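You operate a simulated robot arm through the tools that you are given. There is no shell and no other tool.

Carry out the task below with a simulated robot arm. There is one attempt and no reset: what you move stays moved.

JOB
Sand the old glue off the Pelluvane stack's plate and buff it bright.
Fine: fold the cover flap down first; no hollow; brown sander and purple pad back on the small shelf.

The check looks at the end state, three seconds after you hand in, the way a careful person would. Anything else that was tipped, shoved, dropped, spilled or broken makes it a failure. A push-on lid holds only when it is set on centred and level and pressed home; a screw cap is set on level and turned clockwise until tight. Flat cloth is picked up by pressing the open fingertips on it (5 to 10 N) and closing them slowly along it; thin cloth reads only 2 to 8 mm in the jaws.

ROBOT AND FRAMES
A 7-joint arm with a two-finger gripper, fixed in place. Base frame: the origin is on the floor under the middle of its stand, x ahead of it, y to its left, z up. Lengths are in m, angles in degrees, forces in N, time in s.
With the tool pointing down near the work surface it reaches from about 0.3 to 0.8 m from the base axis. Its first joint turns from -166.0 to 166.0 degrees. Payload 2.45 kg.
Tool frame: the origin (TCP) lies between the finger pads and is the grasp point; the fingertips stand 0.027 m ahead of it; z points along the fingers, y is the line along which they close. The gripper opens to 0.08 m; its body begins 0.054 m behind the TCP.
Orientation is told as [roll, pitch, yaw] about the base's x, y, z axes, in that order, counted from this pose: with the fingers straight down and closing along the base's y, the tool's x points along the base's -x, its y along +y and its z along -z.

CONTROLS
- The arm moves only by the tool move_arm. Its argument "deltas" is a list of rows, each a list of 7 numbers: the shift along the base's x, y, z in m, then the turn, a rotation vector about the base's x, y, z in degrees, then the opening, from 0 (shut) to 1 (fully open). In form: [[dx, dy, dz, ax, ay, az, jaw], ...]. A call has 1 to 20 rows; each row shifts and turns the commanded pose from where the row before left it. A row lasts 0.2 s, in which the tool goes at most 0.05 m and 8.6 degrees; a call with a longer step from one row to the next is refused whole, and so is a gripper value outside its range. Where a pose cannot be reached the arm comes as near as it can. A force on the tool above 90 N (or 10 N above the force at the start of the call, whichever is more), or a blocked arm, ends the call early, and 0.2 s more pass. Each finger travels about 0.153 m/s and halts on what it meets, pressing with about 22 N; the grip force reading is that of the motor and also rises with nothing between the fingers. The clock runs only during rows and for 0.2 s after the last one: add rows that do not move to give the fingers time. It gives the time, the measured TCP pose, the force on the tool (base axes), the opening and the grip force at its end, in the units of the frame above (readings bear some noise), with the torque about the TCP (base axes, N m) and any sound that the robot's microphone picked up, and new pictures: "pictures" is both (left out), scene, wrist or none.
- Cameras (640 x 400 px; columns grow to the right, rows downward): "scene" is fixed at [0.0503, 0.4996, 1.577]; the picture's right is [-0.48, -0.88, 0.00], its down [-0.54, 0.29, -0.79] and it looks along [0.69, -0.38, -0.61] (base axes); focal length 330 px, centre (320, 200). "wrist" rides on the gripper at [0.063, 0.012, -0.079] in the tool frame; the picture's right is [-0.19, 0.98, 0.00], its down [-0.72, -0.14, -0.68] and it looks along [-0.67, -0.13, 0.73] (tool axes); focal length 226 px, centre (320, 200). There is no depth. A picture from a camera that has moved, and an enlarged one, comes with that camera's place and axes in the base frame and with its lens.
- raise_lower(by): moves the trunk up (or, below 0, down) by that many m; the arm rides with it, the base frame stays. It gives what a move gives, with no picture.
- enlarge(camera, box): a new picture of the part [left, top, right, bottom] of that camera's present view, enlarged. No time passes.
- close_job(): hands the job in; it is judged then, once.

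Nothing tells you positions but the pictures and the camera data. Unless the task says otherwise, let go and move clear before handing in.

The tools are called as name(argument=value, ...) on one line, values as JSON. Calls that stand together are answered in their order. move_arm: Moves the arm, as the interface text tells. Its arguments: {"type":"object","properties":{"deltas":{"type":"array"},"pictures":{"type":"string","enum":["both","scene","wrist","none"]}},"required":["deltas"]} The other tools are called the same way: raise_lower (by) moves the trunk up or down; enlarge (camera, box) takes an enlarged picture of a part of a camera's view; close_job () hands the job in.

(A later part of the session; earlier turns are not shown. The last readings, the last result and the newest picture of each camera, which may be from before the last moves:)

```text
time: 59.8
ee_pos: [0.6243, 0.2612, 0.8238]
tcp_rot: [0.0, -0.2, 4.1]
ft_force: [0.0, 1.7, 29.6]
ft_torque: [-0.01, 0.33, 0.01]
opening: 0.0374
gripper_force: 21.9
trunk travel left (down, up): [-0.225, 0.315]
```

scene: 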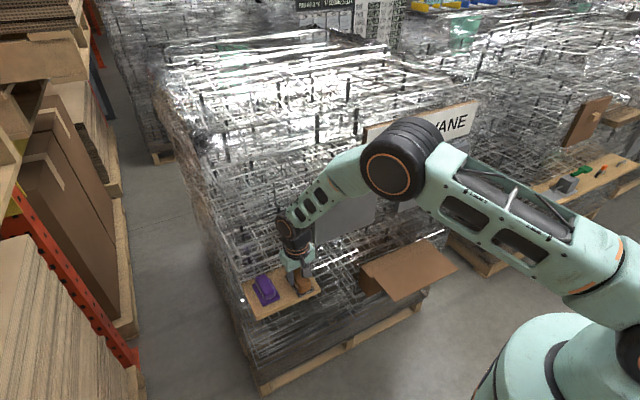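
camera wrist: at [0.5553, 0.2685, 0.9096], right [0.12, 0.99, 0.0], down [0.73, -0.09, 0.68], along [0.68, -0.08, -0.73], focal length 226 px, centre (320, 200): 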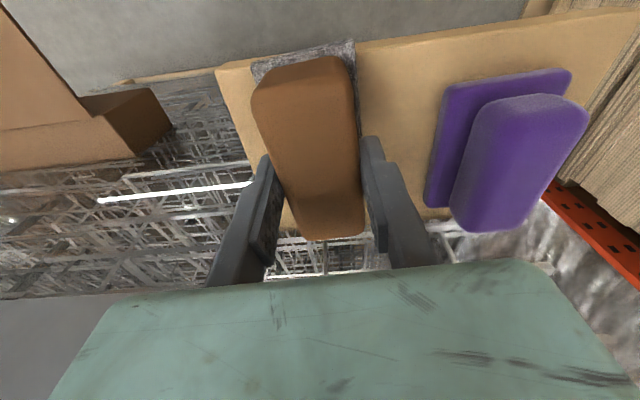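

It's seated on the shelf. I'll ease the pressure, open to clear the handle, and rise.

move_arm(deltas=[[0, 0, 0.002, 0, 0, 0, 0.1], [0, 0, 0, 0, 0, 0, 0.6], [0, 0, 0, 0, 0, 0, 0.65], [0, 0, 0.02, 0, 0, 0, 0.65], [0, 0, 0.03, 0, 0, 0, 0.65], [0, 0, 0.03, 0, 0, 0, 0.65], [-0.02, 0.02, 0.02, 0, 0, 0, 0.65], [0, 0, 0, 0, 0, 0, 0.65]])

enlarge(camera="scene", box=[240, 230, 340, 320])

enlarge(camera="wrist", box=[220, 0, 540, 200])

```text
time: 61.6
ee_pos: [0.6046, 0.282, 0.9241]
tcp_rot: [-0.1, 0.0, 4.0]
ft_force: [0.8, -1.2, 0.1]
ft_torque: [-0.02, -0.05, -0.01]
opening: 0.052
gripper_force: 0.1
trunk travel left (down, up): [-0.225, 0.315]
camera wrist: at [0.5399, 0.29, 1.005], right [0.12, 0.99, 0.0], down [0.73, -0.09, 0.68], along [0.68, -0.09, -0.73], focal length 226 px, centre (320, 200)
```

scene: 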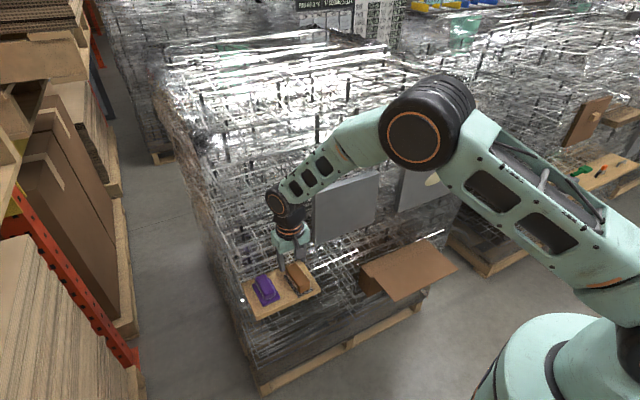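
wrist: 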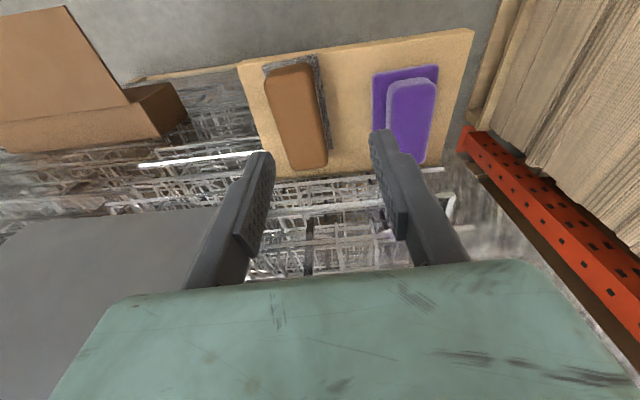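

```text
4.44 times, centred on (290, 275) of scene
camera zoom: at [0.0503, 0.4996, 1.577], right [-0.48, -0.88, 0.0], down [-0.54, 0.29, -0.79], along [0.69, -0.38, -0.61], focal length 1465 px, centre (453, -133)
```

zoom: 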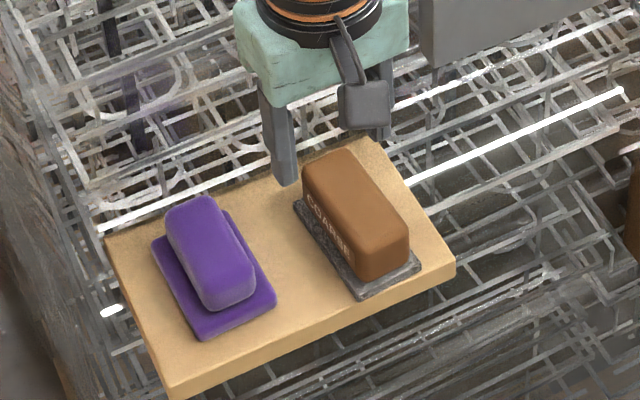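

```text
2.00 times, centred on (380, 100) of wrist
camera zoom: at [0.5399, 0.29, 1.005], right [0.12, 0.99, 0.0], down [0.73, -0.09, 0.68], along [0.68, -0.09, -0.73], focal length 452 px, centre (200, 400)
```

zoom: 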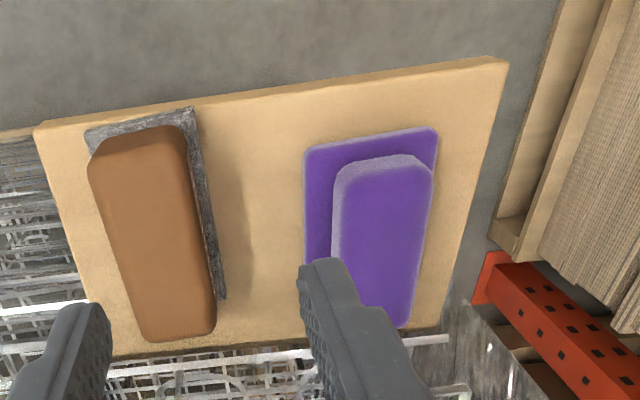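

The sander is back in place. The purple pad's grip is centred near (0.635, 0.354); I'll move above it.

move_arm(deltas=[[0.0155, 0.036, 0, 0, 0, 0, 0.65], [0.0155, 0.036, 0, 0, 0, 0, 0.65], [0, 0, -0.02, 0, 0, 0, 0.65], [0, 0, 0, 0, 0, 0, 0.65]])

enlarge(camera="wrist", box=[160, 0, 480, 200])

enlarge(camera="scene", box=[220, 210, 340, 320])

```text
time: 62.6
ee_pos: [0.6348, 0.3539, 0.9035]
tcp_rot: [-0.1, 0.1, 4.1]
ft_force: [-0.4, 0.4, -0.5]
ft_torque: [0.04, 0.01, 0.05]
opening: 0.0517
gripper_force: 0.0
trunk travel left (down, up): [-0.225, 0.315]
camera wrist: at [0.571, 0.3609, 0.9843], right [0.12, 0.99, 0.0], down [0.73, -0.09, 0.68], along [0.68, -0.08, -0.73], focal length 226 px, centre (320, 200)
```

scene: 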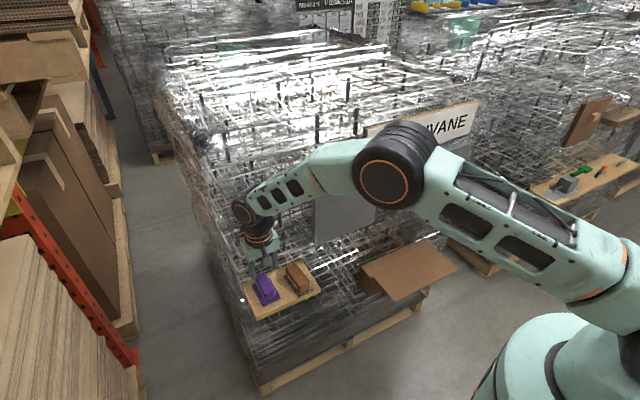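
wrist: 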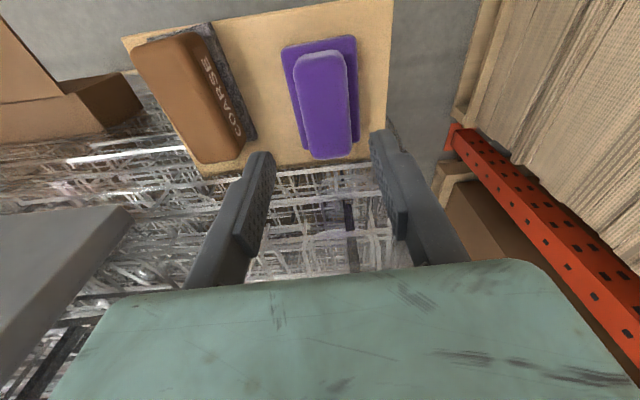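

```text
2.00 times, centred on (320, 100) of wrist
camera zoom: at [0.571, 0.3609, 0.9843], right [0.12, 0.99, 0.0], down [0.73, -0.09, 0.68], along [0.68, -0.08, -0.73], focal length 452 px, centre (320, 400)
```

zoom: 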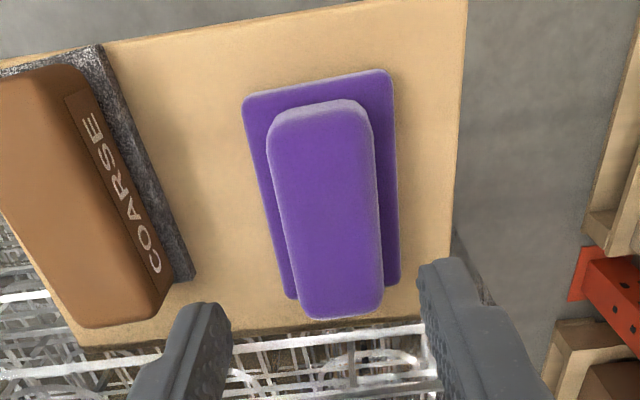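

```text
3.64 times, centred on (280, 265) of scene
camera zoom: at [0.0503, 0.4996, 1.577], right [-0.48, -0.88, 0.0], down [-0.54, 0.29, -0.79], along [0.69, -0.38, -0.61], focal length 1199 px, centre (466, -36)
```

zoom: 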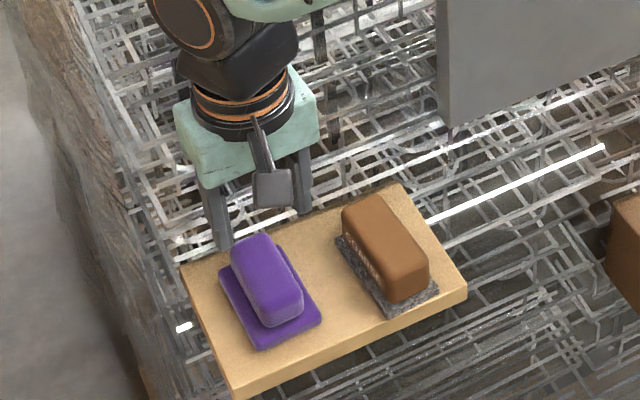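

The pad's grip is about 3.3 cm wide, centred near (0.638, 0.3575), turned about +1.5°. I'll align and lower around it.

move_arm(deltas=[[0.003, 0.0036, -0.02, 0, 0, -2.2, 0.65], [0, 0, -0.02, 0, 0, 0, 0.65], [0, 0, -0.02, 0, 0, 0, 0.65], [0, 0, -0.01, 0, 0, 0, 0.65], [0, 0, -0.005, 0, 0, 0, 0.65], [0, 0, 0, 0, 0, 0, 0.65]])

enlarge(camera="scene", box=[220, 220, 320, 320])

```text
time: 64.0
ee_pos: [0.6381, 0.3591, 0.8283]
tcp_rot: [-0.1, 0.2, 1.9]
ft_force: [-0.2, 0.5, -0.1]
ft_torque: [-0.01, 0.0, 0.0]
opening: 0.0521
gripper_force: 0.1
trunk travel left (down, up): [-0.225, 0.315]
camera wrist: at [0.5742, 0.3675, 0.9086], right [0.16, 0.99, 0.0], down [0.72, -0.12, 0.68], along [0.67, -0.11, -0.73], focal length 226 px, centre (320, 200)
```

scene: 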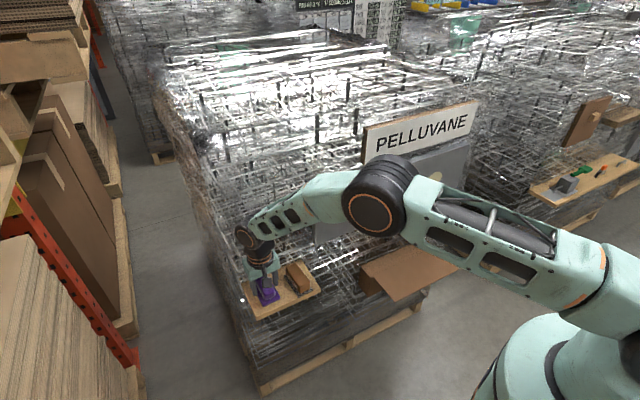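
wrist: 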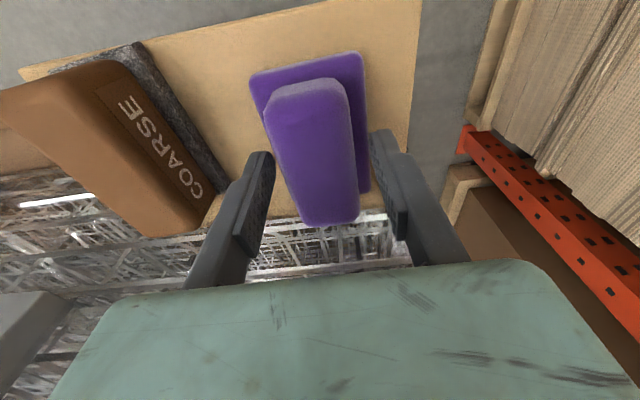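

```text
4.00 times, centred on (270, 270) of scene
camera zoom: at [0.0503, 0.4996, 1.577], right [-0.48, -0.88, 0.0], down [-0.54, 0.29, -0.79], along [0.69, -0.38, -0.61], focal length 1318 px, centre (520, -80)
```

zoom: 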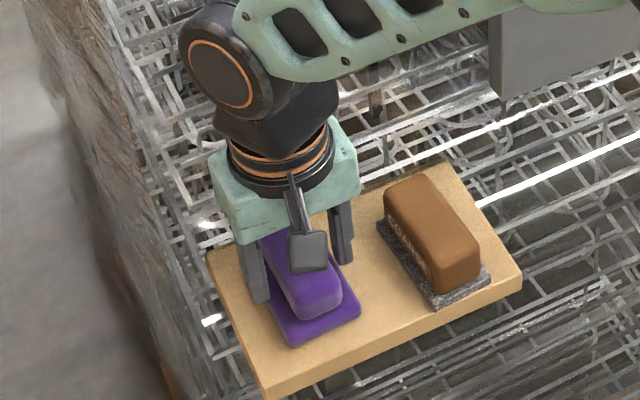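

The fingers straddle the purple grip. I'll lower another 6 mm and close.

move_arm(deltas=[[0, -0.001, -0.004, 0, 0, 0, 0.65], [0, 0, -0.002, 0, 0, 0, 0.65], [0, 0, 0, 0, 0, 0, 0.5], [0, 0, 0, 0, 0, 0, 0.3], [0, 0, 0, 0, 0, 0, 0.1], [0, 0, 0, 0, 0, 0, 0.1]])

```text
time: 65.4
ee_pos: [0.6376, 0.3564, 0.8213]
tcp_rot: [-0.2, 0.1, 1.8]
ft_force: [0.7, -0.7, 0.4]
ft_torque: [0.01, 0.0, 0.0]
opening: 0.0353
gripper_force: 21.6
trunk travel left (down, up): [-0.225, 0.315]
camera wrist: at [0.5742, 0.3673, 0.9024], right [0.16, 0.99, 0.0], down [0.72, -0.12, 0.68], along [0.67, -0.11, -0.73], focal length 226 px, centre (320, 200)
```

scene: 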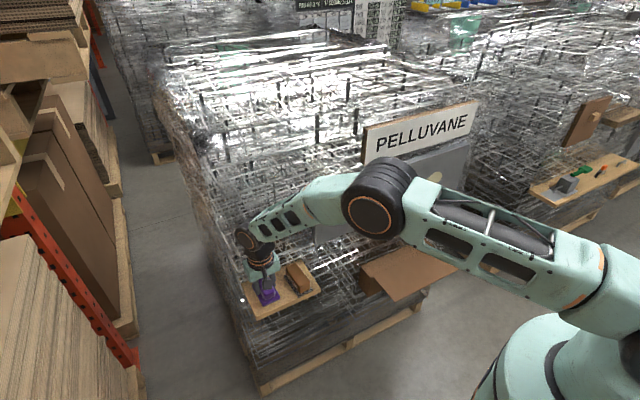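
wrist: 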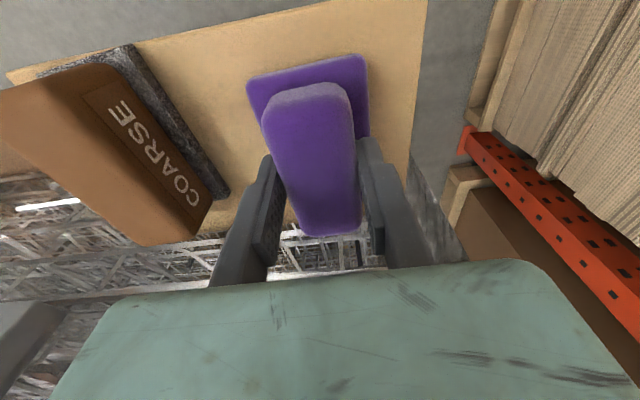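

The pad is gripped. I'll lift it and draw back clear of the shelf.

move_arm(deltas=[[0, 0, 0.01, 0, 0, 0, 0.1], [0, 0, 0.02, 0, 0, 0, 0.1], [0, 0, 0.03, 0, 0, 0, 0.1], [0, 0, 0.04, 0, 0, 0, 0.1], [-0.03, 0, 0.02, 0, 0, -1.8, 0.1], [-0.04, 0, 0.0, 0, 0, 0, 0.1], [-0.045, 0, 0, 0, 0, 0, 0.1], [0, 0, 0, 0, 0, 0, 0.1]])

enlarge(camera="scene", box=[220, 210, 340, 320])

```text
time: 67.2
ee_pos: [0.5235, 0.3558, 0.9423]
tcp_rot: [-0.1, 0.1, 0.1]
ft_force: [-0.1, 0.1, -0.1]
ft_torque: [-0.01, 0.01, 0.03]
opening: 0.0358
gripper_force: 21.7
trunk travel left (down, up): [-0.225, 0.315]
camera wrist: at [0.4597, 0.3686, 1.0223], right [0.19, 0.98, 0.0], down [0.72, -0.14, 0.68], along [0.67, -0.13, -0.73], focal length 226 px, centre (320, 200)
```

scene: 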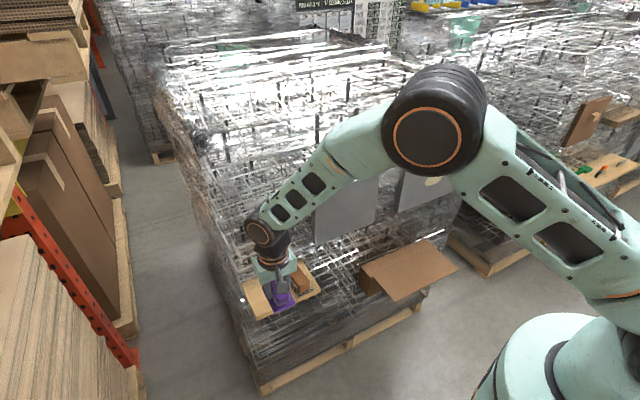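
wrist: 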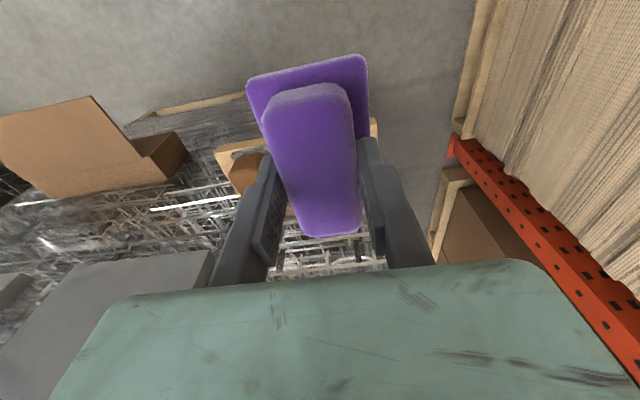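

```text
3.64 times, centred on (280, 265) of scene
camera zoom: at [0.0503, 0.4996, 1.577], right [-0.48, -0.88, 0.0], down [-0.54, 0.29, -0.79], along [0.69, -0.38, -0.61], focal length 1199 px, centre (466, -36)
```

zoom: 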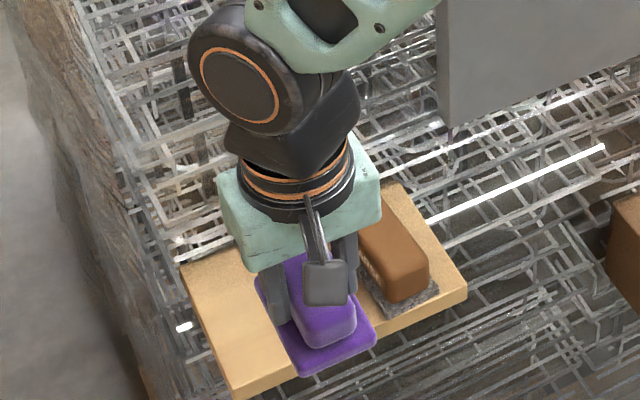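

The pad is held securely. I'll swing to the front of the plate with the tool tilting forward again.

move_arm(deltas=[[0, -0.0431, 0, 0, -6, 0, 0.1], [0, -0.0431, 0, 0, -6, 0, 0.1], [0, -0.0431, 0, 0, -6, 0, 0.1], [0, -0.0431, 0, 0, -6, 0, 0.1], [0, -0.0431, 0, 0, -6, 0, 0.1], [0, -0.0431, 0, 0, -6, 0, 0.1], [0, -0.0431, 0, 0, -6, 0, 0.1], [0, -0.0431, 0, 0, -6, 0, 0.1], [0, -0.0431, 0, 0, -6, 0, 0.1], [0, -0.0431, 0, 0, -6, 0, 0.1], [0, -0.0431, 0, 0, -6, 0, 0.1], [0, -0.0431, 0, 0, -6, 0, 0.1], [0, -0.0431, 0, 0, -6, 0, 0.1], [0, -0.0431, 0, 0, -6, 0, 0.1], [0, -0.0431, 0, 0, -6, 0, 0.1], [0, 0, 0, 0, 0, 0, 0.1]])

```text
time: 70.6
ee_pos: [0.5229, -0.2901, 0.9435]
tcp_rot: [-77.7, -89.9, 77.7]
ft_force: [-0.9, -1.1, -1.6]
ft_torque: [0.0, 0.02, 0.04]
opening: 0.0353
gripper_force: 21.9
trunk travel left (down, up): [-0.225, 0.315]
camera wrist: at [0.4435, -0.2777, 0.8809], right [0.0, 0.98, 0.19], down [-0.68, -0.14, 0.72], along [0.73, -0.13, 0.67], focal length 226 px, centre (320, 200)
```

scene: 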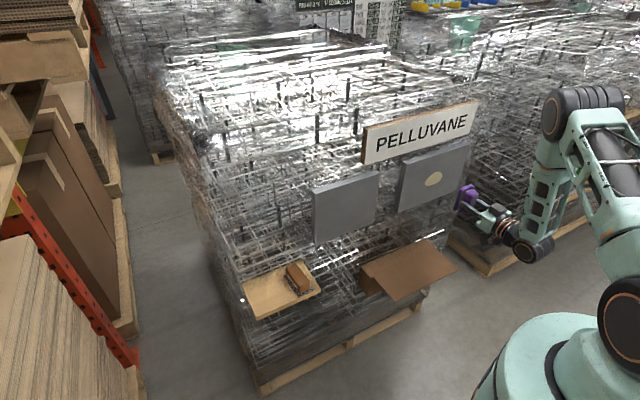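
wrist: 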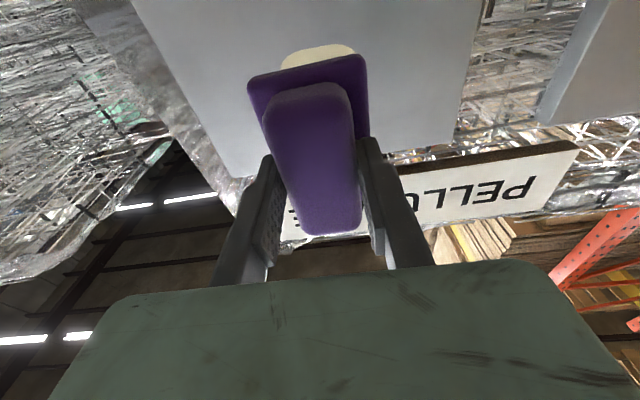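

The pad faces the pale patch. I'll approach and feel for contact.

move_arm(deltas=[[0.025, 0.0005, 0, 0, 0, 0, 0.1], [0.025, 0.0005, 0, 0, 0, 0, 0.1], [0.025, 0.0005, 0, 0, 0, 0, 0.1], [0.025, 0.0005, 0, 0, 0, 0, 0.1], [0.012, 0, 0, 0, 0, 0, 0.1], [0.004, 0, 0, 0, 0, 0, 0.1]], pictures="none")

move_arm(deltas=[[0.0015, 0, 0, 0, 0, 0, 0.1]], pictures="none")

move_arm(deltas=[[0.0015, 0, 0, 0, 0, 0, 0.1]], pictures="none")

```text
time: 72.0
ee_pos: [0.6393, -0.289, 0.9419]
tcp_rot: [-43.1, -89.8, 43.1]
ft_force: [-0.2, 0.0, -0.9]
ft_torque: [0.01, -0.01, 0.0]
opening: 0.0354
gripper_force: 22.4
trunk travel left (down, up): [-0.225, 0.315]
```

```text
time: 72.4
ee_pos: [0.641, -0.289, 0.9408]
tcp_rot: [-43.2, -89.9, 43.2]
ft_force: [-0.3, -0.1, -1.0]
ft_torque: [0.01, 0.03, -0.01]
opening: 0.0355
gripper_force: 22.1
trunk travel left (down, up): [-0.225, 0.315]
```

```text
time: 72.8
ee_pos: [0.6429, -0.2883, 0.9416]
tcp_rot: [-47.3, -89.9, 47.3]
ft_force: [0.4, -0.1, -0.4]
ft_torque: [0.02, 0.02, 0.02]
opening: 0.0354
gripper_force: 21.7
trunk travel left (down, up): [-0.225, 0.315]
```

move_arm(deltas=[[0.0015, 0, 0, 0, 0, 0, 0.1]], pictures="none")

move_arm(deltas=[[0.001, 0, 0, 0, 0, 0, 0.1]], pictures="none")

move_arm(deltas=[[0.001, 0, 0, 0, 0, 0, 0.1]], pictures="wrist")

```text
time: 73.2
ee_pos: [0.6441, -0.2887, 0.9415]
tcp_rot: [-40.6, -89.9, 40.5]
ft_force: [-2.6, 1.1, -1.3]
ft_torque: [-0.01, -0.05, 0.11]
opening: 0.0353
gripper_force: 21.9
trunk travel left (down, up): [-0.225, 0.315]
```

```text
time: 73.6
ee_pos: [0.6444, -0.2874, 0.9414]
tcp_rot: [-37.4, -89.9, 37.3]
ft_force: [-11.3, 1.2, -1.1]
ft_torque: [0.0, -0.21, 0.19]
opening: 0.0351
gripper_force: 21.8
trunk travel left (down, up): [-0.225, 0.315]
```

```text
time: 74.0
ee_pos: [0.644, -0.2892, 0.9411]
tcp_rot: [-37.3, -89.9, 37.3]
ft_force: [-21.0, 3.7, -1.4]
ft_torque: [0.01, -0.09, 0.2]
opening: 0.0353
gripper_force: 21.8
trunk travel left (down, up): [-0.225, 0.315]
camera wrist: at [0.5642, -0.2763, 0.8796], right [0.0, 0.98, 0.19], down [-0.68, -0.14, 0.72], along [0.73, -0.13, 0.67], focal length 226 px, centre (320, 200)
```

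wrist: 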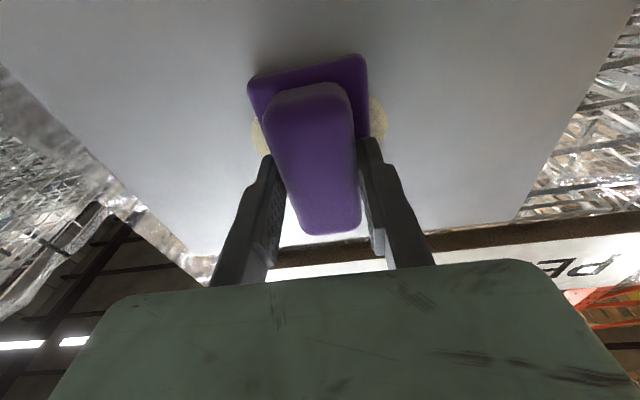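

Contact made at about 20 N; I'll ease slightly and do a set of buffing strokes, then look.

move_arm(deltas=[[-0.0007, 0.01, 0, 0, 0, 0, 0.1], [0, 0.01, 0, 0, 0, 0, 0.1], [0, -0.01, 0, 0, 0, 0, 0.1], [0, -0.01, 0, 0, 0, 0, 0.1], [0, -0.01, 0, 0, 0, 0, 0.1], [0, -0.01, 0, 0, 0, 0, 0.1], [0, 0.01, 0, 0, 0, 0, 0.1], [0, 0.01, 0, 0, 0, 0, 0.1], [0, 0.01, 0, 0, 0, 0, 0.1], [0, 0.01, 0, 0, 0, 0, 0.1], [0, -0.01, 0, 0, 0, 0, 0.1], [0, -0.01, 0, 0, 0, 0, 0.1]], pictures="wrist")

move_arm(deltas=[[-0.02, 0, 0, 0, 0, 0, 0.1], [-0.02, -0.036, -0.01, 0, 0, 0, 0.1], [-0.015, -0.037, -0.02, 0, 0, 0, 0.1], [-0.015, -0.037, -0.019, 0, 0, 0, 0.1], [0, 0, 0, 0, 0, 0, 0.1]], pictures="both")

enlarge(camera="wrist", box=[350, 50, 590, 200])

enlarge(camera="scene", box=[390, 130, 480, 220])

```text
time: 76.6
ee_pos: [0.6452, -0.287, 0.9413]
tcp_rot: [-73.7, -89.8, 73.6]
ft_force: [-17.3, 5.5, -1.6]
ft_torque: [0.05, -0.17, 0.32]
opening: 0.035
gripper_force: 21.9
trunk travel left (down, up): [-0.225, 0.315]
camera wrist: at [0.5646, -0.2748, 0.8791], right [0.0, 0.98, 0.19], down [-0.68, -0.14, 0.72], along [0.73, -0.13, 0.67], focal length 226 px, centre (320, 200)
```

wrist: 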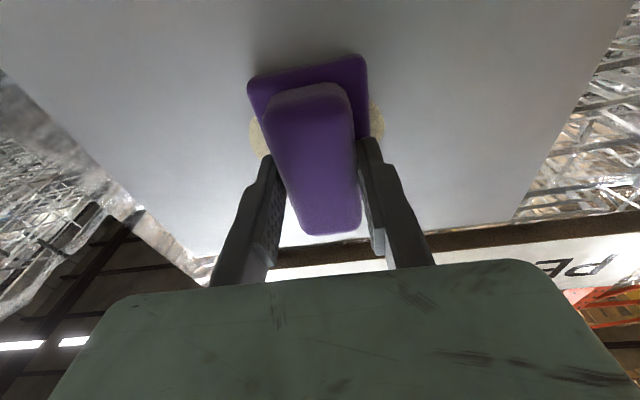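

```text
time: 77.8
ee_pos: [0.5774, -0.3999, 0.8956]
tcp_rot: [-42.7, -89.9, 42.7]
ft_force: [0.1, -0.2, -1.7]
ft_torque: [0.0, 0.04, 0.02]
opening: 0.0354
gripper_force: 22.2
trunk travel left (down, up): [-0.225, 0.315]
camera wrist: at [0.4975, -0.3877, 0.8319], right [0.0, 0.98, 0.19], down [-0.68, -0.14, 0.72], along [0.73, -0.13, 0.67], focal length 226 px, centre (320, 200)
```

scene: 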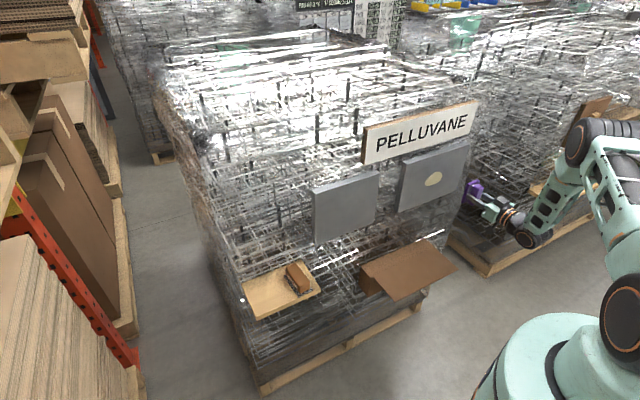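
wrist: 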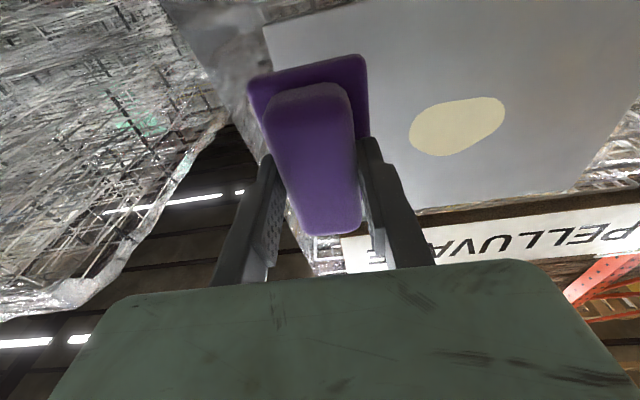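

```text
2.67 times, centred on (470, 125) of wrist
camera zoom: at [0.4975, -0.3877, 0.8319], right [0.0, 0.98, 0.19], down [-0.68, -0.14, 0.72], along [0.73, -0.13, 0.67], focal length 603 px, centre (-80, 400)
```

zoom: 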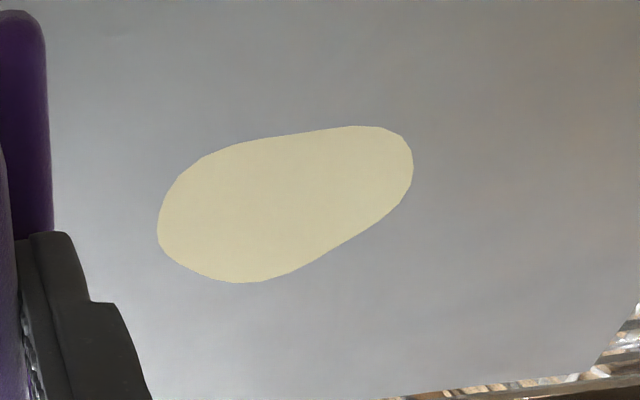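

```text
4.44 times, centred on (435, 175) of scene
camera zoom: at [0.0503, 0.4996, 1.577], right [-0.48, -0.88, 0.0], down [-0.54, 0.29, -0.79], along [0.69, -0.38, -0.61], focal length 1465 px, centre (-191, 311)
```

zoom: 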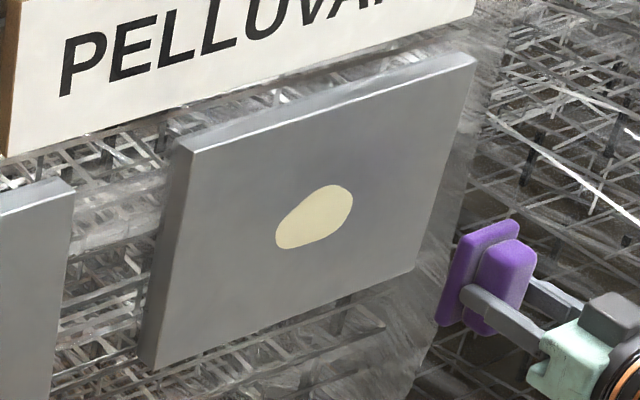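

The patch may be marginally lighter. Buffing is harmless, so I'll do a longer session with more strokes and compare.

move_arm(deltas=[[0.015, 0.037, 0.019, 0, 0, 0, 0.1], [0.015, 0.037, 0.02, 0, 0, 0, 0.1], [0.018, 0.036, 0.01, 0, 0, 0, 0.1], [0.018, 0, 0, 0, 0, 0, 0.1], [0.004, 0, 0, 0, 0, 0, 0.1]], pictures="none")

move_arm(deltas=[[0, 0.02, 0, 0, 0, 0, 0.1], [0, -0.02, 0, 0, 0, 0, 0.1], [0, -0.02, 0, 0, 0, 0, 0.1], [0, 0.02, 0, 0, 0, 0, 0.1], [0, 0.02, 0, 0, 0, 0, 0.1], [0, -0.02, 0, 0, 0, 0, 0.1], [0, -0.02, 0, 0, 0, 0, 0.1], [0, 0.02, 0, 0, 0, 0, 0.1], [0, 0.02, 0, 0, 0, 0, 0.1], [0, -0.02, 0, 0, 0, 0, 0.1], [0, -0.02, 0, 0, 0, 0, 0.1], [0, 0.02, 0, 0, 0, 0, 0.1], [0, 0.02, 0, 0, 0, 0, 0.1], [0, -0.02, 0, 0, 0, 0, 0.1], [0, -0.02, 0, 0, 0, 0, 0.1], [0, 0.02, 0, 0, 0, 0, 0.1], [0, 0.02, 0, 0, 0, 0, 0.1], [0, -0.02, 0, 0, 0, 0, 0.1], [0, -0.02, 0, 0, 0, 0, 0.1], [0, 0.02, 0, 0, 0, 0, 0.1]], pictures="wrist")

move_arm(deltas=[[-0.02, 0, 0, 0, 0, 0, 0.1], [-0.02, -0.036, -0.01, 0, 0, 0, 0.1], [-0.015, -0.037, -0.02, 0, 0, 0, 0.1], [-0.015, -0.037, -0.019, 0, 0, 0, 0.1], [0, 0, 0, 0, 0, 0, 0.1]], pictures="wrist")

enlarge(camera="wrist", box=[350, 50, 590, 200])

enlarge(camera="scene", box=[390, 130, 480, 220])

enlarge(camera="scene", box=[424, 170, 444, 190])

```text
time: 79.0
ee_pos: [0.6439, -0.288, 0.9438]
tcp_rot: [-39.1, -89.8, 39.0]
ft_force: [-18.1, 2.0, 0.5]
ft_torque: [-0.03, -0.36, 0.31]
opening: 0.0352
gripper_force: 21.5
trunk travel left (down, up): [-0.225, 0.315]
```

```text
time: 83.2
ee_pos: [0.645, -0.2868, 0.9438]
tcp_rot: [-81.4, -89.9, 81.5]
ft_force: [-8.0, 2.2, 2.0]
ft_torque: [-0.13, 0.01, -0.06]
opening: 0.0352
gripper_force: 22.0
trunk travel left (down, up): [-0.225, 0.315]
camera wrist: at [0.5647, -0.2756, 0.8811], right [0.0, 0.98, 0.19], down [-0.68, -0.14, 0.72], along [0.73, -0.13, 0.67], focal length 226 px, centre (320, 200)
```

wrist: 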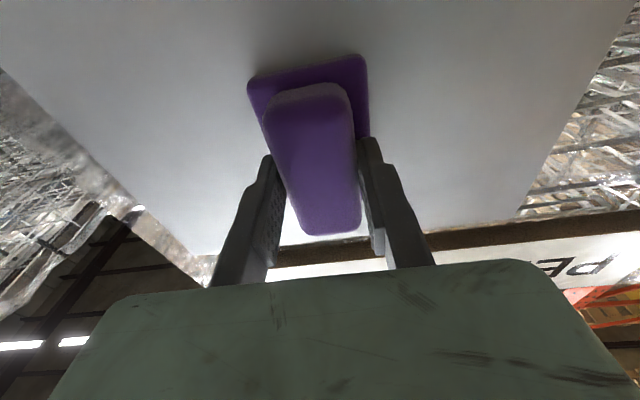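

```text
time: 84.4
ee_pos: [0.577, -0.3991, 0.895]
tcp_rot: [-46.8, -89.9, 46.6]
ft_force: [0.3, -0.4, 0.1]
ft_torque: [0.03, 0.02, -0.03]
opening: 0.0356
gripper_force: 22.1
trunk travel left (down, up): [-0.225, 0.315]
camera wrist: at [0.4964, -0.3863, 0.8315], right [0.0, 0.98, 0.19], down [-0.68, -0.14, 0.72], along [0.73, -0.13, 0.67], focal length 226 px, centre (320, 200)
```

wrist: 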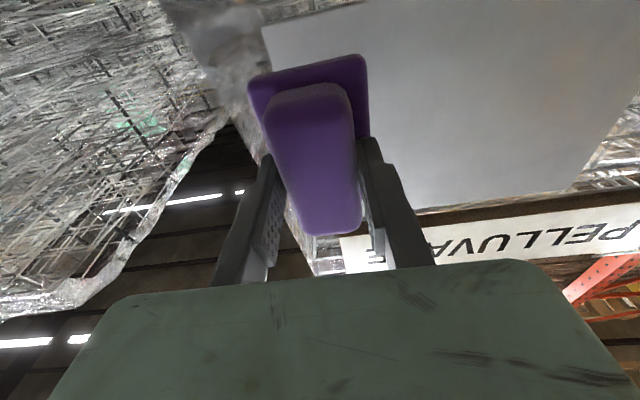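

```text
2.67 times, centred on (470, 125) of wrist
camera zoom: at [0.4964, -0.3863, 0.8315], right [0.0, 0.98, 0.19], down [-0.68, -0.14, 0.72], along [0.73, -0.13, 0.67], focal length 603 px, centre (-80, 400)
```

zoom: 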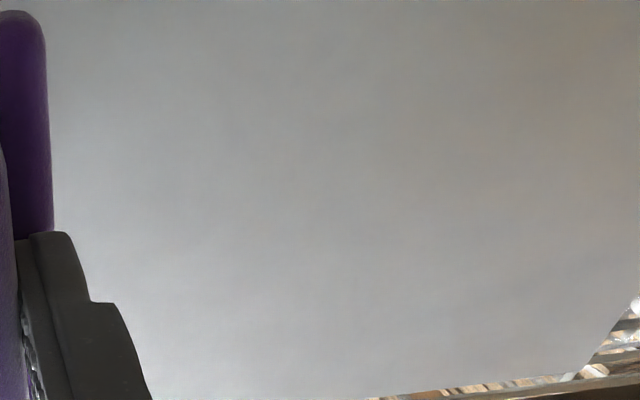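

```text
4.44 times, centred on (435, 175) of scene
camera zoom: at [0.0503, 0.4996, 1.577], right [-0.48, -0.88, 0.0], down [-0.54, 0.29, -0.79], along [0.69, -0.38, -0.61], focal length 1465 px, centre (-191, 311)
```

zoom: 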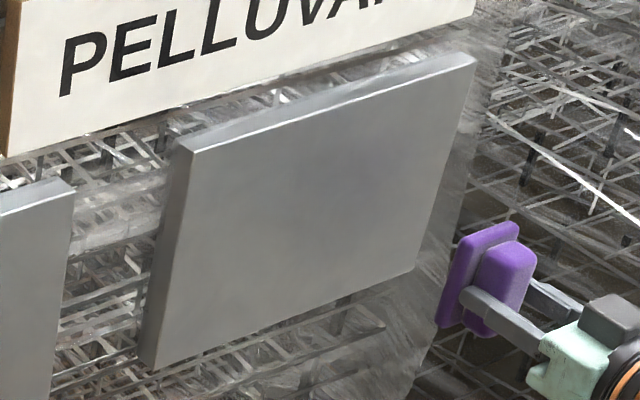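

```text
16.00 times, centred on (434, 180) of scene
camera zoom: at [0.0503, 0.4996, 1.577], right [-0.48, -0.88, 0.0], down [-0.54, 0.29, -0.79], along [0.69, -0.38, -0.61], focal length 5274 px, centre (-1504, 520)
```

zoom: 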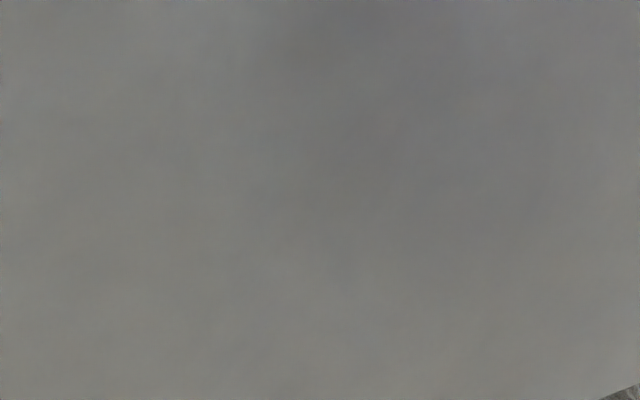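

The pale film has buffed away completely and the plate looks uniform. I'll do one more light buffing session to make sure the shine is saturated, then compare.

move_arm(deltas=[[0.015, 0.037, 0.019, 0, 0, 0, 0.1], [0.015, 0.037, 0.02, 0, 0, 0, 0.1], [0.018, 0.036, 0.01, 0, 0, 0, 0.1], [0.018, 0, 0, 0, 0, 0, 0.1], [0.004, 0, 0, 0, 0, 0, 0.1]], pictures="none")

move_arm(deltas=[[0, 0.02, 0, 0, 0, 0, 0.1], [0, -0.02, 0, 0, 0, 0, 0.1], [0, -0.02, 0, 0, 0, 0, 0.1], [0, 0.02, 0, 0, 0, 0, 0.1], [0, 0.02, 0, 0, 0, 0, 0.1], [0, -0.02, 0, 0, 0, 0, 0.1], [0, -0.02, 0, 0, 0, 0, 0.1], [0, 0.02, 0, 0, 0, 0, 0.1], [0, 0.02, 0, 0, 0, 0, 0.1], [0, -0.02, 0, 0, 0, 0, 0.1], [0, -0.02, 0, 0, 0, 0, 0.1], [0, 0.02, 0, 0, 0, 0, 0.1]], pictures="none")

move_arm(deltas=[[-0.02, 0, 0, 0, 0, 0, 0.1], [-0.02, -0.036, -0.01, 0, 0, 0, 0.1], [-0.015, -0.037, -0.02, 0, 0, 0, 0.1], [-0.015, -0.037, -0.019, 0, 0, 0, 0.1], [0, 0, 0, 0, 0, 0, 0.1]], pictures="both")

enlarge(camera="wrist", box=[350, 50, 590, 200])

enlarge(camera="scene", box=[300, 110, 480, 250])

```text
time: 85.6
ee_pos: [0.6445, -0.2872, 0.9408]
tcp_rot: [-26.6, -89.9, 26.7]
ft_force: [-8.8, 2.9, -0.8]
ft_torque: [-0.02, -0.26, 0.16]
opening: 0.0351
gripper_force: 22.4
trunk travel left (down, up): [-0.225, 0.315]
```

```text
time: 88.2
ee_pos: [0.6444, -0.2906, 0.9441]
tcp_rot: [-111.3, -89.8, 111.2]
ft_force: [-16.3, -3.4, 2.3]
ft_torque: [-0.08, 0.22, 0.31]
opening: 0.0352
gripper_force: 21.4
trunk travel left (down, up): [-0.225, 0.315]
```

```text
time: 89.4
ee_pos: [0.5734, -0.3984, 0.8934]
tcp_rot: [-40.3, -89.9, 40.2]
ft_force: [0.6, -0.8, -1.7]
ft_torque: [-0.01, 0.04, -0.04]
opening: 0.0354
gripper_force: 21.9
trunk travel left (down, up): [-0.225, 0.315]
camera wrist: at [0.4941, -0.3861, 0.8313], right [0.0, 0.98, 0.19], down [-0.68, -0.14, 0.72], along [0.73, -0.13, 0.67], focal length 226 px, centre (320, 200)
```

scene: 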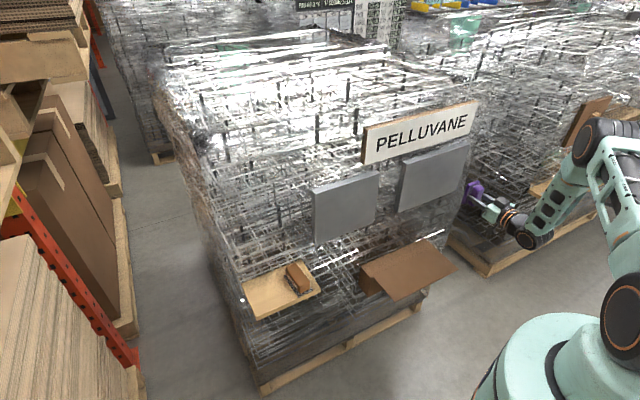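
wrist: 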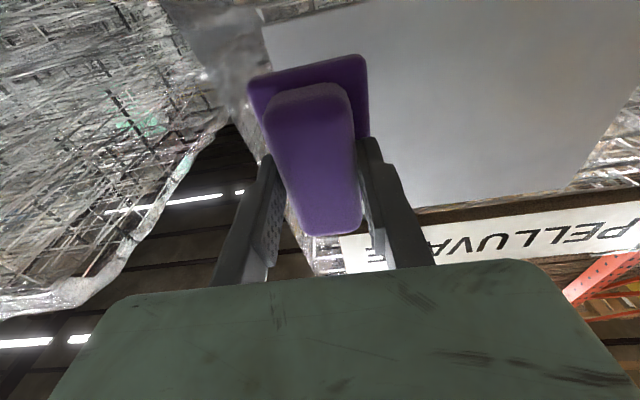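

```text
2.67 times, centred on (470, 125) of wrist
camera zoom: at [0.4941, -0.3861, 0.8313], right [0.0, 0.98, 0.19], down [-0.68, -0.14, 0.72], along [0.73, -0.13, 0.67], focal length 603 px, centre (-80, 400)
```

zoom: 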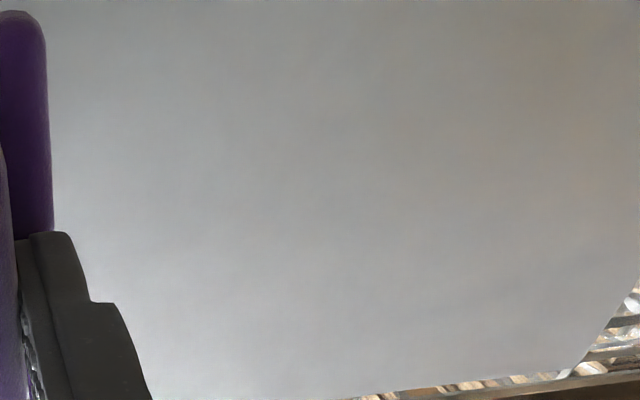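

```text
2.86 times, centred on (390, 180) of scene
camera zoom: at [0.0503, 0.4996, 1.577], right [-0.48, -0.88, 0.0], down [-0.54, 0.29, -0.79], along [0.69, -0.38, -0.61], focal length 942 px, centre (120, 257)
```

zoom: 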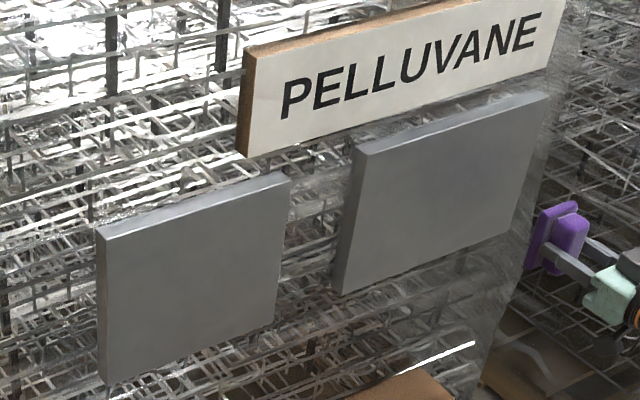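

The plate is clean and matches its neighbour, with no further visible change. Now I'll take the purple pad back to the shelf.

move_arm(deltas=[[-0.03, 0, 0.02, 0, 0, 0, 0.1], [-0.025, 0.0, 0.03, 0, 0, 0, 0.1], [0, 0.0444, 0, 0, 5.294, 0, 0.1], [0, 0.0444, 0, 0, 5.294, 0, 0.1], [0, 0.0444, 0, 0, 5.294, 0, 0.1], [0, 0.0444, 0, 0, 5.294, 0, 0.1], [0, 0.0444, 0, 0, 5.294, 0, 0.1], [0, 0.0444, 0, 0, 5.294, 0, 0.1], [0, 0.0444, 0, 0, 5.294, 0, 0.1], [0, 0.0444, 0, 0, 5.294, 0, 0.1], [0, 0.0444, 0, 0, 5.294, 0, 0.1], [0, 0.0444, 0, 0, 5.294, 0, 0.1], [0, 0.0444, 0, 0, 5.294, 0, 0.1], [0, 0.0444, 0, 0, 5.294, 0, 0.1], [0, 0.0444, 0, 0, 5.294, 0, 0.1], [0, 0.0444, 0, 0, 5.294, 0, 0.1], [0, 0.0444, 0, 0, 5.294, 0, 0.1], [0, 0.0444, 0, 0, 5.294, 0, 0.1], [0, 0.0444, 0, 0, 5.294, 0, 0.1], [0, 0, 0, 0, 0, 0, 0.1]])

```text
time: 93.6
ee_pos: [0.5217, 0.3576, 0.9433]
tcp_rot: [-0.1, 0.2, 0.0]
ft_force: [0.0, 0.2, -0.1]
ft_torque: [-0.03, -0.01, 0.02]
opening: 0.0352
gripper_force: 22.1
trunk travel left (down, up): [-0.225, 0.315]
camera wrist: at [0.457, 0.3693, 1.0247], right [0.19, 0.98, 0.0], down [0.72, -0.14, 0.68], along [0.67, -0.13, -0.73], focal length 226 px, centre (320, 200)
```

scene: 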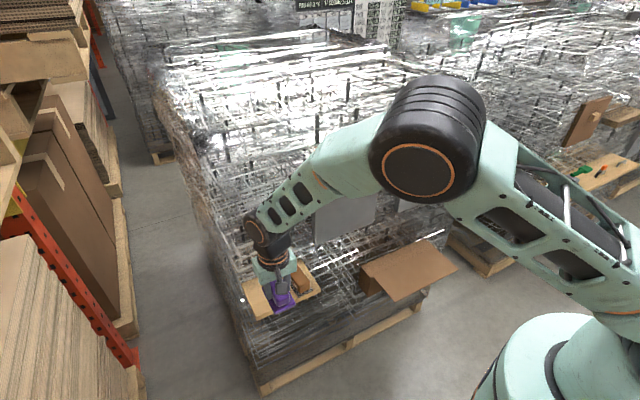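
wrist: 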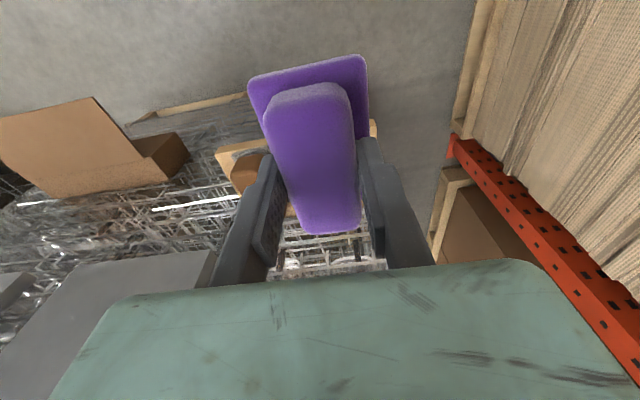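

I'll carry it over its old place and lower to just above the shelf.

move_arm(deltas=[[0.029, -0.0002, 0, 0, 0, 0.5, 0.1], [0.029, -0.0002, 0, 0, 0, 0.5, 0.1], [0.029, -0.0003, 0, 0, 0, 0.5, 0.1], [0.028, -0.0003, 0, 0, 0, 0.3, 0.1], [0, 0, -0.03, 0, 0, 0, 0.1], [0, 0, -0.03, 0, 0, 0, 0.1], [0, 0, -0.03, 0, 0, 0, 0.1], [0, 0, -0.015, 0, 0, 0, 0.1], [0, 0, -0.006, 0, 0, 0, 0.1], [0, 0, 0, 0, 0, 0, 0.1]])

enlarge(camera="scene", box=[220, 220, 330, 320])

```text
time: 95.8
ee_pos: [0.6369, 0.356, 0.8326]
tcp_rot: [-0.1, 0.0, 2.0]
ft_force: [0.5, -0.2, -0.8]
ft_torque: [0.01, 0.02, 0.02]
opening: 0.0355
gripper_force: 22.0
trunk travel left (down, up): [-0.225, 0.315]
camera wrist: at [0.5724, 0.3659, 0.9126], right [0.16, 0.99, 0.0], down [0.72, -0.12, 0.68], along [0.67, -0.11, -0.73], focal length 226 px, centre (320, 200)
```

scene: 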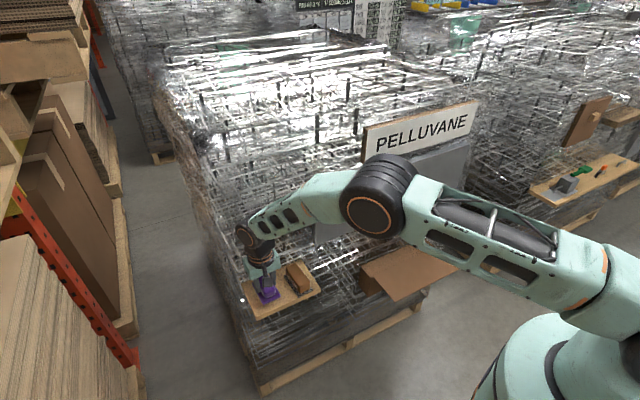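
wrist: 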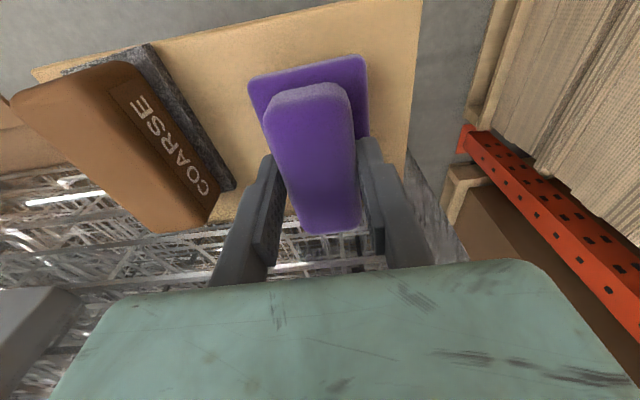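

```text
4.00 times, centred on (275, 270) of scene
camera zoom: at [0.0503, 0.4996, 1.577], right [-0.48, -0.88, 0.0], down [-0.54, 0.29, -0.79], along [0.69, -0.38, -0.61], focal length 1318 px, centre (500, -80)
```

zoom: 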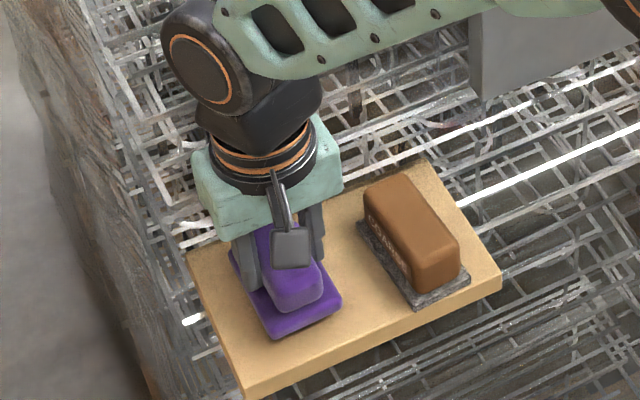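

The pad hovers about 1 cm over its spot, clear of the sander. I'll lower until it touches.

move_arm(deltas=[[0, 0, -0.004, 0, 0, 0, 0.1], [0, 0, -0.003, 0, 0, 0, 0.1], [0, 0, -0.002, 0, 0, 0, 0.1]], pictures="none")

move_arm(deltas=[[0, 0, -0.001, 0, 0, 0, 0.1]], pictures="none")

move_arm(deltas=[[0, 0, -0.001, 0, 0, 0, 0.1]], pictures="none")

```text
time: 96.6
ee_pos: [0.6366, 0.356, 0.8226]
tcp_rot: [-0.1, 0.1, 1.9]
ft_force: [0.0, -0.2, -0.6]
ft_torque: [0.01, -0.01, 0.01]
opening: 0.0356
gripper_force: 21.9
trunk travel left (down, up): [-0.225, 0.315]
```

```text
time: 97.0
ee_pos: [0.6358, 0.3566, 0.822]
tcp_rot: [0.1, 0.0, 1.9]
ft_force: [-3.1, -0.1, 8.4]
ft_torque: [0.05, -0.01, 0.17]
opening: 0.0354
gripper_force: 22.1
trunk travel left (down, up): [-0.225, 0.315]
```

```text
time: 97.4
ee_pos: [0.6358, 0.3557, 0.8219]
tcp_rot: [0.0, -0.2, 1.8]
ft_force: [2.8, 2.9, 13.6]
ft_torque: [-0.03, 0.34, -0.11]
opening: 0.0349
gripper_force: 22.2
trunk travel left (down, up): [-0.225, 0.315]
```

The pad is down on the shelf. I'll release it, rise, and back away.

move_arm(deltas=[[0, 0, 0.001, 0, 0, 0, 0.1], [0, 0, 0, 0, 0, 0, 0.55], [0, 0, 0, 0, 0, 0, 0.62], [0, 0, 0, 0, 0, 0, 0.62], [0, 0, 0.02, 0, 0, 0, 0.62], [0, 0, 0.03, 0, 0, 0, 0.62], [0, 0, 0.04, 0, 0, 0, 0.62], [-0.04, -0.02, 0.03, 0, 0, 0, 0.62], [-0.045, -0.02, 0, 0, 0, 0, 0.62], [-0.045, -0.02, 0, 0, 0, -1.8, 0.62], [0, 0, 0, 0, 0, 0, 0.62]])

enlarge(camera="scene", box=[220, 220, 330, 320])

enlarge(camera="wrist", box=[260, 50, 500, 200])

```text
refused: row 8 steps farther than a row can; nothing moved
```

```text
4.00 times, centred on (275, 270) of scene
camera zoom: at [0.0503, 0.4996, 1.577], right [-0.48, -0.88, 0.0], down [-0.54, 0.29, -0.79], along [0.69, -0.38, -0.61], focal length 1318 px, centre (500, -80)
```

zoom: 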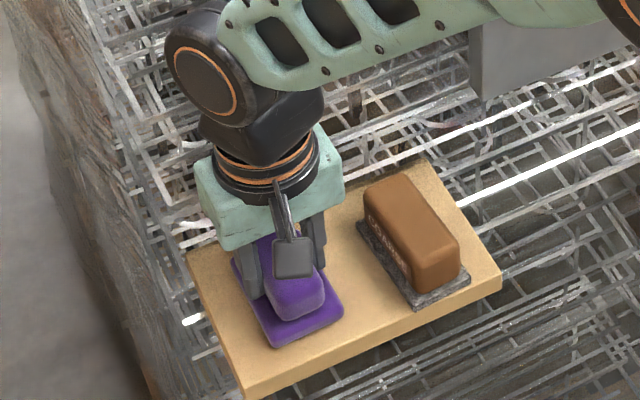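

```text
2.67 times, centred on (380, 125) of wrist
camera zoom: at [0.5719, 0.3656, 0.9032], right [0.16, 0.99, 0.0], down [0.72, -0.12, 0.68], along [0.67, -0.11, -0.73], focal length 603 px, centre (160, 400)
```

zoom: 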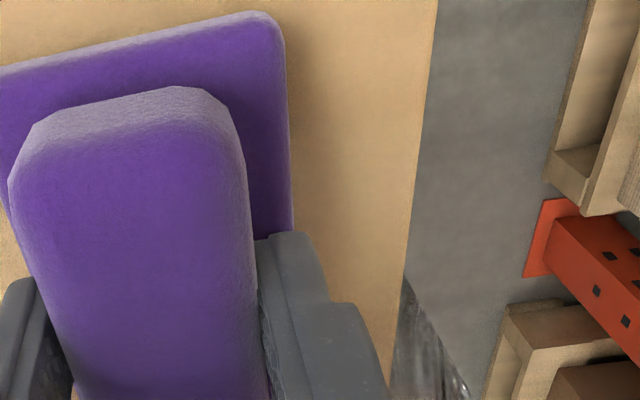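

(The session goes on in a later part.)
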